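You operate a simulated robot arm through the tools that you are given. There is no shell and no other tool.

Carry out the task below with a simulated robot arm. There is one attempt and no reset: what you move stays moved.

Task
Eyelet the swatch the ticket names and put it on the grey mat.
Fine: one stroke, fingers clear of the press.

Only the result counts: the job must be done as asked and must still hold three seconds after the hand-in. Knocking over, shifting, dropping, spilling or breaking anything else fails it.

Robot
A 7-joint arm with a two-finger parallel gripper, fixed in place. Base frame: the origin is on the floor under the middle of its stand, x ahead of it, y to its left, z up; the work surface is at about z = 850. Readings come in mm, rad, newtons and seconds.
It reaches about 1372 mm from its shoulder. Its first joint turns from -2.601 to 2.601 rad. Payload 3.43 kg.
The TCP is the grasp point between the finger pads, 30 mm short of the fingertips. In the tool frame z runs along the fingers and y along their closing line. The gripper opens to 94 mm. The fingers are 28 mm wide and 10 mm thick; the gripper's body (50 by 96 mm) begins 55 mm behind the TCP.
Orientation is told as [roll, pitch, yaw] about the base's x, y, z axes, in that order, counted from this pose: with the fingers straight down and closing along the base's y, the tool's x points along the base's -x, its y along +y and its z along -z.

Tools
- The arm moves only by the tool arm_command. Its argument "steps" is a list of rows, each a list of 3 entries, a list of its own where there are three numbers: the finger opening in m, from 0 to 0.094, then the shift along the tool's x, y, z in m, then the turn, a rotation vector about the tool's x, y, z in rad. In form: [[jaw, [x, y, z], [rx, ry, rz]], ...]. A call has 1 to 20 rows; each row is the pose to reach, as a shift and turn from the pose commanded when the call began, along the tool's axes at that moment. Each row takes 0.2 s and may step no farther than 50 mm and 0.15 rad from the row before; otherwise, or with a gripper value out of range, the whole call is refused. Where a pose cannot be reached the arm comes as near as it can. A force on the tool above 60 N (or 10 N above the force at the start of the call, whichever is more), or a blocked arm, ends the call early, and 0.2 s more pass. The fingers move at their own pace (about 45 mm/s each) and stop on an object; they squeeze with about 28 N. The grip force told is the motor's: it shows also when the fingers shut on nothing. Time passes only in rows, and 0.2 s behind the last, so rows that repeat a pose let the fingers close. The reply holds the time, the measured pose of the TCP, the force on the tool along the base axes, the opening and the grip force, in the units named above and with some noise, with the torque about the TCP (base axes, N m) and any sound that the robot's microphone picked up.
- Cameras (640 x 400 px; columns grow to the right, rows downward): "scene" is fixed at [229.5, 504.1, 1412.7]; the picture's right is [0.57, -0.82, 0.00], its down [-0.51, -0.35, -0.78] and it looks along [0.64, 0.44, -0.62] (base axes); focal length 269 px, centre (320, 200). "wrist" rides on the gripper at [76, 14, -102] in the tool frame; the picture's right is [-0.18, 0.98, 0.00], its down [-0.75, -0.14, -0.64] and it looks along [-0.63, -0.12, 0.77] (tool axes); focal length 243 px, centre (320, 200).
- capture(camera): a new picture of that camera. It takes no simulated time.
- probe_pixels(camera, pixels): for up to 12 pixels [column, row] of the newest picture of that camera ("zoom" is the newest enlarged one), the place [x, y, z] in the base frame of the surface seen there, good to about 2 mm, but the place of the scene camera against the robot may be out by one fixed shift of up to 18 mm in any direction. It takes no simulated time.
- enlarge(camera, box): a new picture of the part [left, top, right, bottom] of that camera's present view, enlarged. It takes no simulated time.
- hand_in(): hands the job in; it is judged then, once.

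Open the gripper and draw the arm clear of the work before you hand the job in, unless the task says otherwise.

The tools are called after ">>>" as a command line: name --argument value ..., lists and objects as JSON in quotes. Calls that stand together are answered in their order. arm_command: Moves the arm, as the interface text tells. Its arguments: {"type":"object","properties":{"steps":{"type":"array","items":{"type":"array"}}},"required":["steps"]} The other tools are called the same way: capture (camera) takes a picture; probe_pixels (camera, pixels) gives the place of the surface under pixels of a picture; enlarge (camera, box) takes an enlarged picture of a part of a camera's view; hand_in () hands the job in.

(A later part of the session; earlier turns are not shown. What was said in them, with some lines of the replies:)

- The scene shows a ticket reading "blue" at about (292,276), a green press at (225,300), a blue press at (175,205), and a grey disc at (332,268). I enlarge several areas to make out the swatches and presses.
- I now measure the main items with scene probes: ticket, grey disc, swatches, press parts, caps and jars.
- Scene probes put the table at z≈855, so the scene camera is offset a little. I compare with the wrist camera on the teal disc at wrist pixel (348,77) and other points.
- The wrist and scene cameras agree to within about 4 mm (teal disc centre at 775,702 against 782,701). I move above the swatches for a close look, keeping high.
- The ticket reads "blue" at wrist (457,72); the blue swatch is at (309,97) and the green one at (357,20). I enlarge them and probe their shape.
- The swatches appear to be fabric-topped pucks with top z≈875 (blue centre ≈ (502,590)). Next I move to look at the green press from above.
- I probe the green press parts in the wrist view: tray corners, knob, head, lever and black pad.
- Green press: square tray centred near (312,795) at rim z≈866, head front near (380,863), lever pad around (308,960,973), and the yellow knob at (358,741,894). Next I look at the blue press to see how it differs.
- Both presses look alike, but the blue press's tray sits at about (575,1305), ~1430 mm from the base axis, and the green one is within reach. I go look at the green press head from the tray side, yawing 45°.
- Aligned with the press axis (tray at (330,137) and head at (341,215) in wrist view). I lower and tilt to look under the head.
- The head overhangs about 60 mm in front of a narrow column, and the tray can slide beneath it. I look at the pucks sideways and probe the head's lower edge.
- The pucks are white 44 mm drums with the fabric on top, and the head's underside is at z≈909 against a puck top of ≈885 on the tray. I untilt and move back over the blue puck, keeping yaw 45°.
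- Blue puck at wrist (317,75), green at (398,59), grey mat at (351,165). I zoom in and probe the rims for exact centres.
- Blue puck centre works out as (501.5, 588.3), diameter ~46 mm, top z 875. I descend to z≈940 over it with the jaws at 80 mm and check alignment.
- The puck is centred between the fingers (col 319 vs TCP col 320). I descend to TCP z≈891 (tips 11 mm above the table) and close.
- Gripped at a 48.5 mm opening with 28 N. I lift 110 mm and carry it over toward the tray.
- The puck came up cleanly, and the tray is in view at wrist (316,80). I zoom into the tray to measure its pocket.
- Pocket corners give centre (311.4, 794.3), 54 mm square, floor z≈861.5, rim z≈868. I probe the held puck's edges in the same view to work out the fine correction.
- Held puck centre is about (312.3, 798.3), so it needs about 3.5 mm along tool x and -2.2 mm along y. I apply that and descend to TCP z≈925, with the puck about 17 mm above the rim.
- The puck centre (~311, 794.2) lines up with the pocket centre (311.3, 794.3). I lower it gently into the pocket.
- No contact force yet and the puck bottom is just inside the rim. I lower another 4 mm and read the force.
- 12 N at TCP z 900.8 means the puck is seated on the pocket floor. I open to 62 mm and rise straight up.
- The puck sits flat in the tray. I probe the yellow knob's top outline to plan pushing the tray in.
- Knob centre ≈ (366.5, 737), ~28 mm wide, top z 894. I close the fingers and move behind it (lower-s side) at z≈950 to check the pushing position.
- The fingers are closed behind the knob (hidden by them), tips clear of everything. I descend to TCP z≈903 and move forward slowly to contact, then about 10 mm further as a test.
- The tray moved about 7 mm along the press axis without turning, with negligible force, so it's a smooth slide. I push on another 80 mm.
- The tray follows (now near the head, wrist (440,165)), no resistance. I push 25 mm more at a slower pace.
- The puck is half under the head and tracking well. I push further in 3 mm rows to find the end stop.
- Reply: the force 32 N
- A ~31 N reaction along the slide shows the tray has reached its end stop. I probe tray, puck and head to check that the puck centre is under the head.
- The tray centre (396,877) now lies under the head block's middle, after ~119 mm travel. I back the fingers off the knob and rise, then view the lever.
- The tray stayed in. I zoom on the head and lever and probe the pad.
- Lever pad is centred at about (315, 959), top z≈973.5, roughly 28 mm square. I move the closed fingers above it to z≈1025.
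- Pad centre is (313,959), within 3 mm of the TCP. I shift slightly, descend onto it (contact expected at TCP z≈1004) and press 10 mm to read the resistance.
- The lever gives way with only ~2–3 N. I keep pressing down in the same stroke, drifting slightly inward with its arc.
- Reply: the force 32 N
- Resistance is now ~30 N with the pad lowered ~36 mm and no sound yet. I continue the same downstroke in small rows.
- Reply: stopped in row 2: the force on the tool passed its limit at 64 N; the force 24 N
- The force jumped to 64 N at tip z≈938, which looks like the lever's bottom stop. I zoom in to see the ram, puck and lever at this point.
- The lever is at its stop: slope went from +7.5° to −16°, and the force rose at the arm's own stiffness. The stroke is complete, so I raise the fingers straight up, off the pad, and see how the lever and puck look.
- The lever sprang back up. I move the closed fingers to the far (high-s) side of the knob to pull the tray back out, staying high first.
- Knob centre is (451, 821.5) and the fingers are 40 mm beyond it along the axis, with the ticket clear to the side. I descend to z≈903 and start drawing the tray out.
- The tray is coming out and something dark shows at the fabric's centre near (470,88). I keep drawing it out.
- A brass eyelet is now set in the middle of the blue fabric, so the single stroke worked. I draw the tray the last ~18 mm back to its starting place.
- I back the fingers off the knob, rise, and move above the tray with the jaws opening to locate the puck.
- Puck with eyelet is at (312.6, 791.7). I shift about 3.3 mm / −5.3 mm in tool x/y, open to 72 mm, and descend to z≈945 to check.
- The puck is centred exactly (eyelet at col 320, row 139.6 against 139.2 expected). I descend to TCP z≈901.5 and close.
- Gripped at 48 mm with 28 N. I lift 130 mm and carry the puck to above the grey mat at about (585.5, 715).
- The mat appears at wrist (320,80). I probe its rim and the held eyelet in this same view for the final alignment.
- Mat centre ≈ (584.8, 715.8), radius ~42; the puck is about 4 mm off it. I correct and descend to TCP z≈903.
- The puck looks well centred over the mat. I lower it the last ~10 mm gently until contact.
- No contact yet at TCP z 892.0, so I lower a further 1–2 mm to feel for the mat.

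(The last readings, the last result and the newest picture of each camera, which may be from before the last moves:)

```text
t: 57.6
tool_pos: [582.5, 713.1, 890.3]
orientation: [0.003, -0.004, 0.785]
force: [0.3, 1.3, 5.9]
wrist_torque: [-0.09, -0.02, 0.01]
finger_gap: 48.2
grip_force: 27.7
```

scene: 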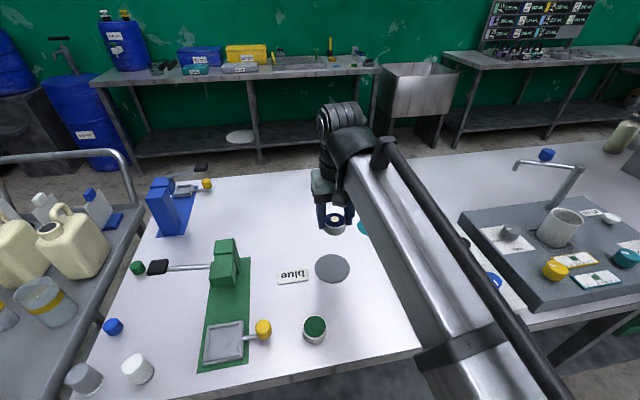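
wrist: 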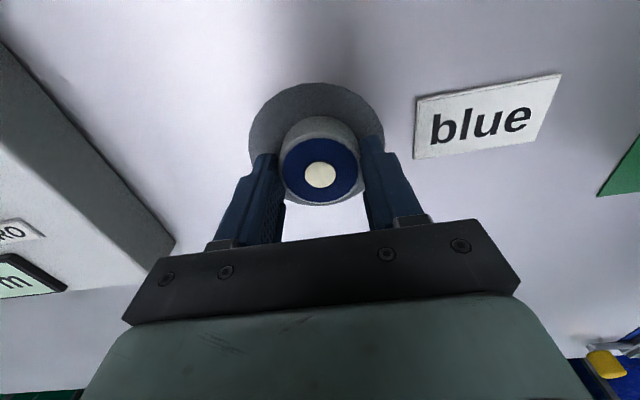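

5.9 N shows the puck is resting on the mat. I open to 64 mm and rise straight up.

>>> arm_command --steps '[[0.056, [0, 0, -0.0005], [0, 0, 0]], [0.064, [0, 0, -0.0005], [0, 0, 0]], [0.064, [0, 0, -0.0005], [0, 0, 0]], [0.064, [0, 0, -0.0005], [0, 0, 0]], [0.064, [0, 0, -0.02], [0, 0, 0]], [0.064, [0, 0, -0.05], [0, 0, 0]], [0.064, [0, 0, -0.09], [0, 0, 0]], [0.064, [0, 0, -0.13], [0, 0, 0]], [0.064, [0, 0, -0.17], [0, 0, 0]], [0.064, [0, 0, -0.17], [0, 0, 0]]]'

>>> capture --camera "wrist"

>>> enlarge --camera "wrist" --box '[240, 20, 440, 180]'

```text
t: 59.8
tool_pos: [584.7, 712.2, 1057.2]
orientation: [0.002, -0.004, 0.785]
force: [0.1, -0.2, -0.1]
wrist_torque: [0.0, 0.02, -0.02]
finger_gap: 64.1
grip_force: 0.1
```

```text
taken
```

wrist: 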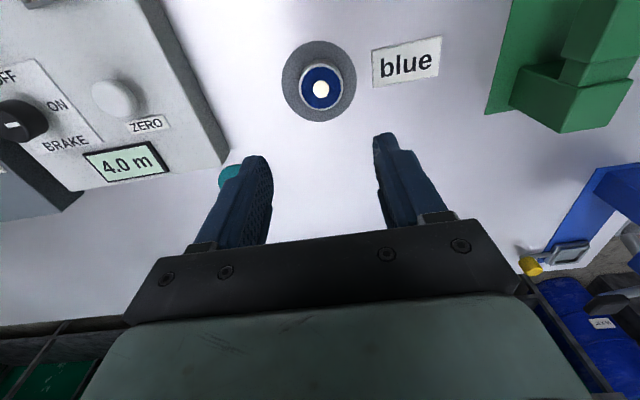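

```text
2.50 times, centred on (340, 100) of wrist
```

zoom: 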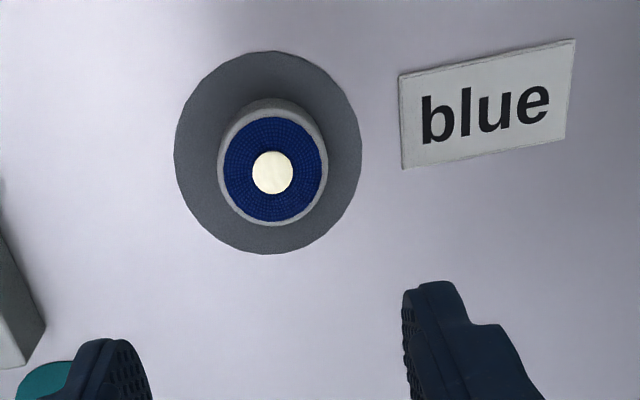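

The eyeleted blue puck stands upright in the middle of the grey mat. I open fully and draw the arm up and clear, then check the whole scene.

>>> arm_command --steps '[[0.094, [0, 0, -0.04], [0, 0, 0]], [0.094, [-0.01, 0, -0.08], [0, 0, 0]], [0.094, [-0.04, -0.01, -0.11], [0, 0, 0]], [0.094, [-0.07, -0.03, -0.14], [0, 0, 0]], [0.094, [-0.1, -0.05, -0.16], [0, 0, 0]], [0.094, [-0.1, -0.05, -0.16], [0, 0, 0]]]'

>>> capture --camera "scene"

>>> capture --camera "wrist"

```text
t: 61.2
tool_pos: [690.9, 747.1, 1218.0]
orientation: [0.003, -0.005, 0.787]
force: [0.4, -0.2, -0.2]
wrist_torque: [0.01, -0.01, -0.02]
finger_gap: 94.0
grip_force: 0.0
```

```text
taken
```

scene: 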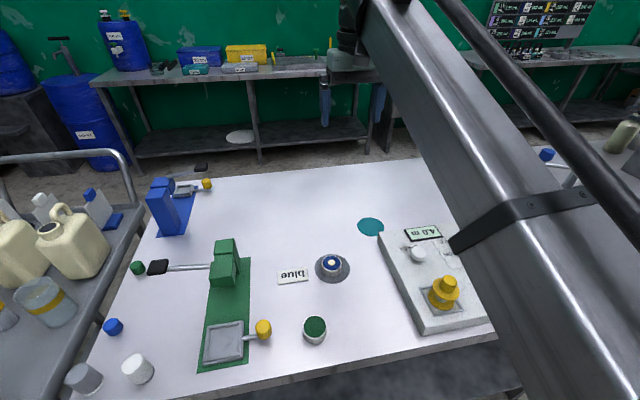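

```text
taken
```

wrist: 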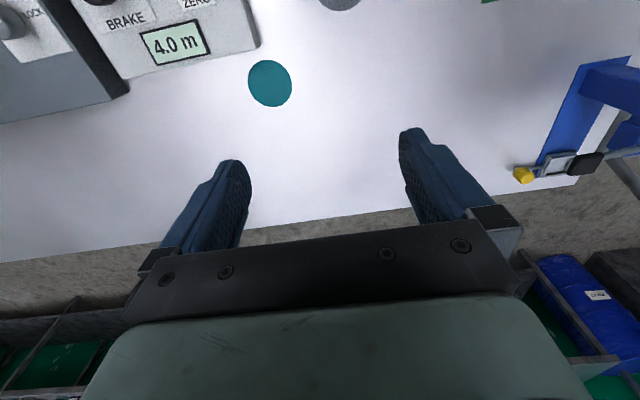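

The scene shows the blue puck with its brass eyelet on the grey mat at (332,266). The tray is back at (225,343), the lever is up, and the green puck (315,328), ticket, caps and jars are all where they started. The gripper is open and clear, so I hand in.

>>> hand_in

```text
The job is handed in.
```

The blue swatch, the one the ticket names, now has a brass eyelet in its centre and stands upright in the middle of the grey mat. I've handed the job in, but the reply only confirmed that and gave no verdict.

- **Press:** I used the green press. The blue press's tray was about 1430 mm out from the base, which I judged too far to reach.
- **Stroke:** I pressed the lever once, down to its stop, and it sprang back up by itself. The fingers were on the lever pad and away from the press head throughout.
- **Afterwards:** I drew the tray back out, and the last picture showed the green swatch, ticket, caps and jars where they started. The arm ended with the gripper open and clear of the work.
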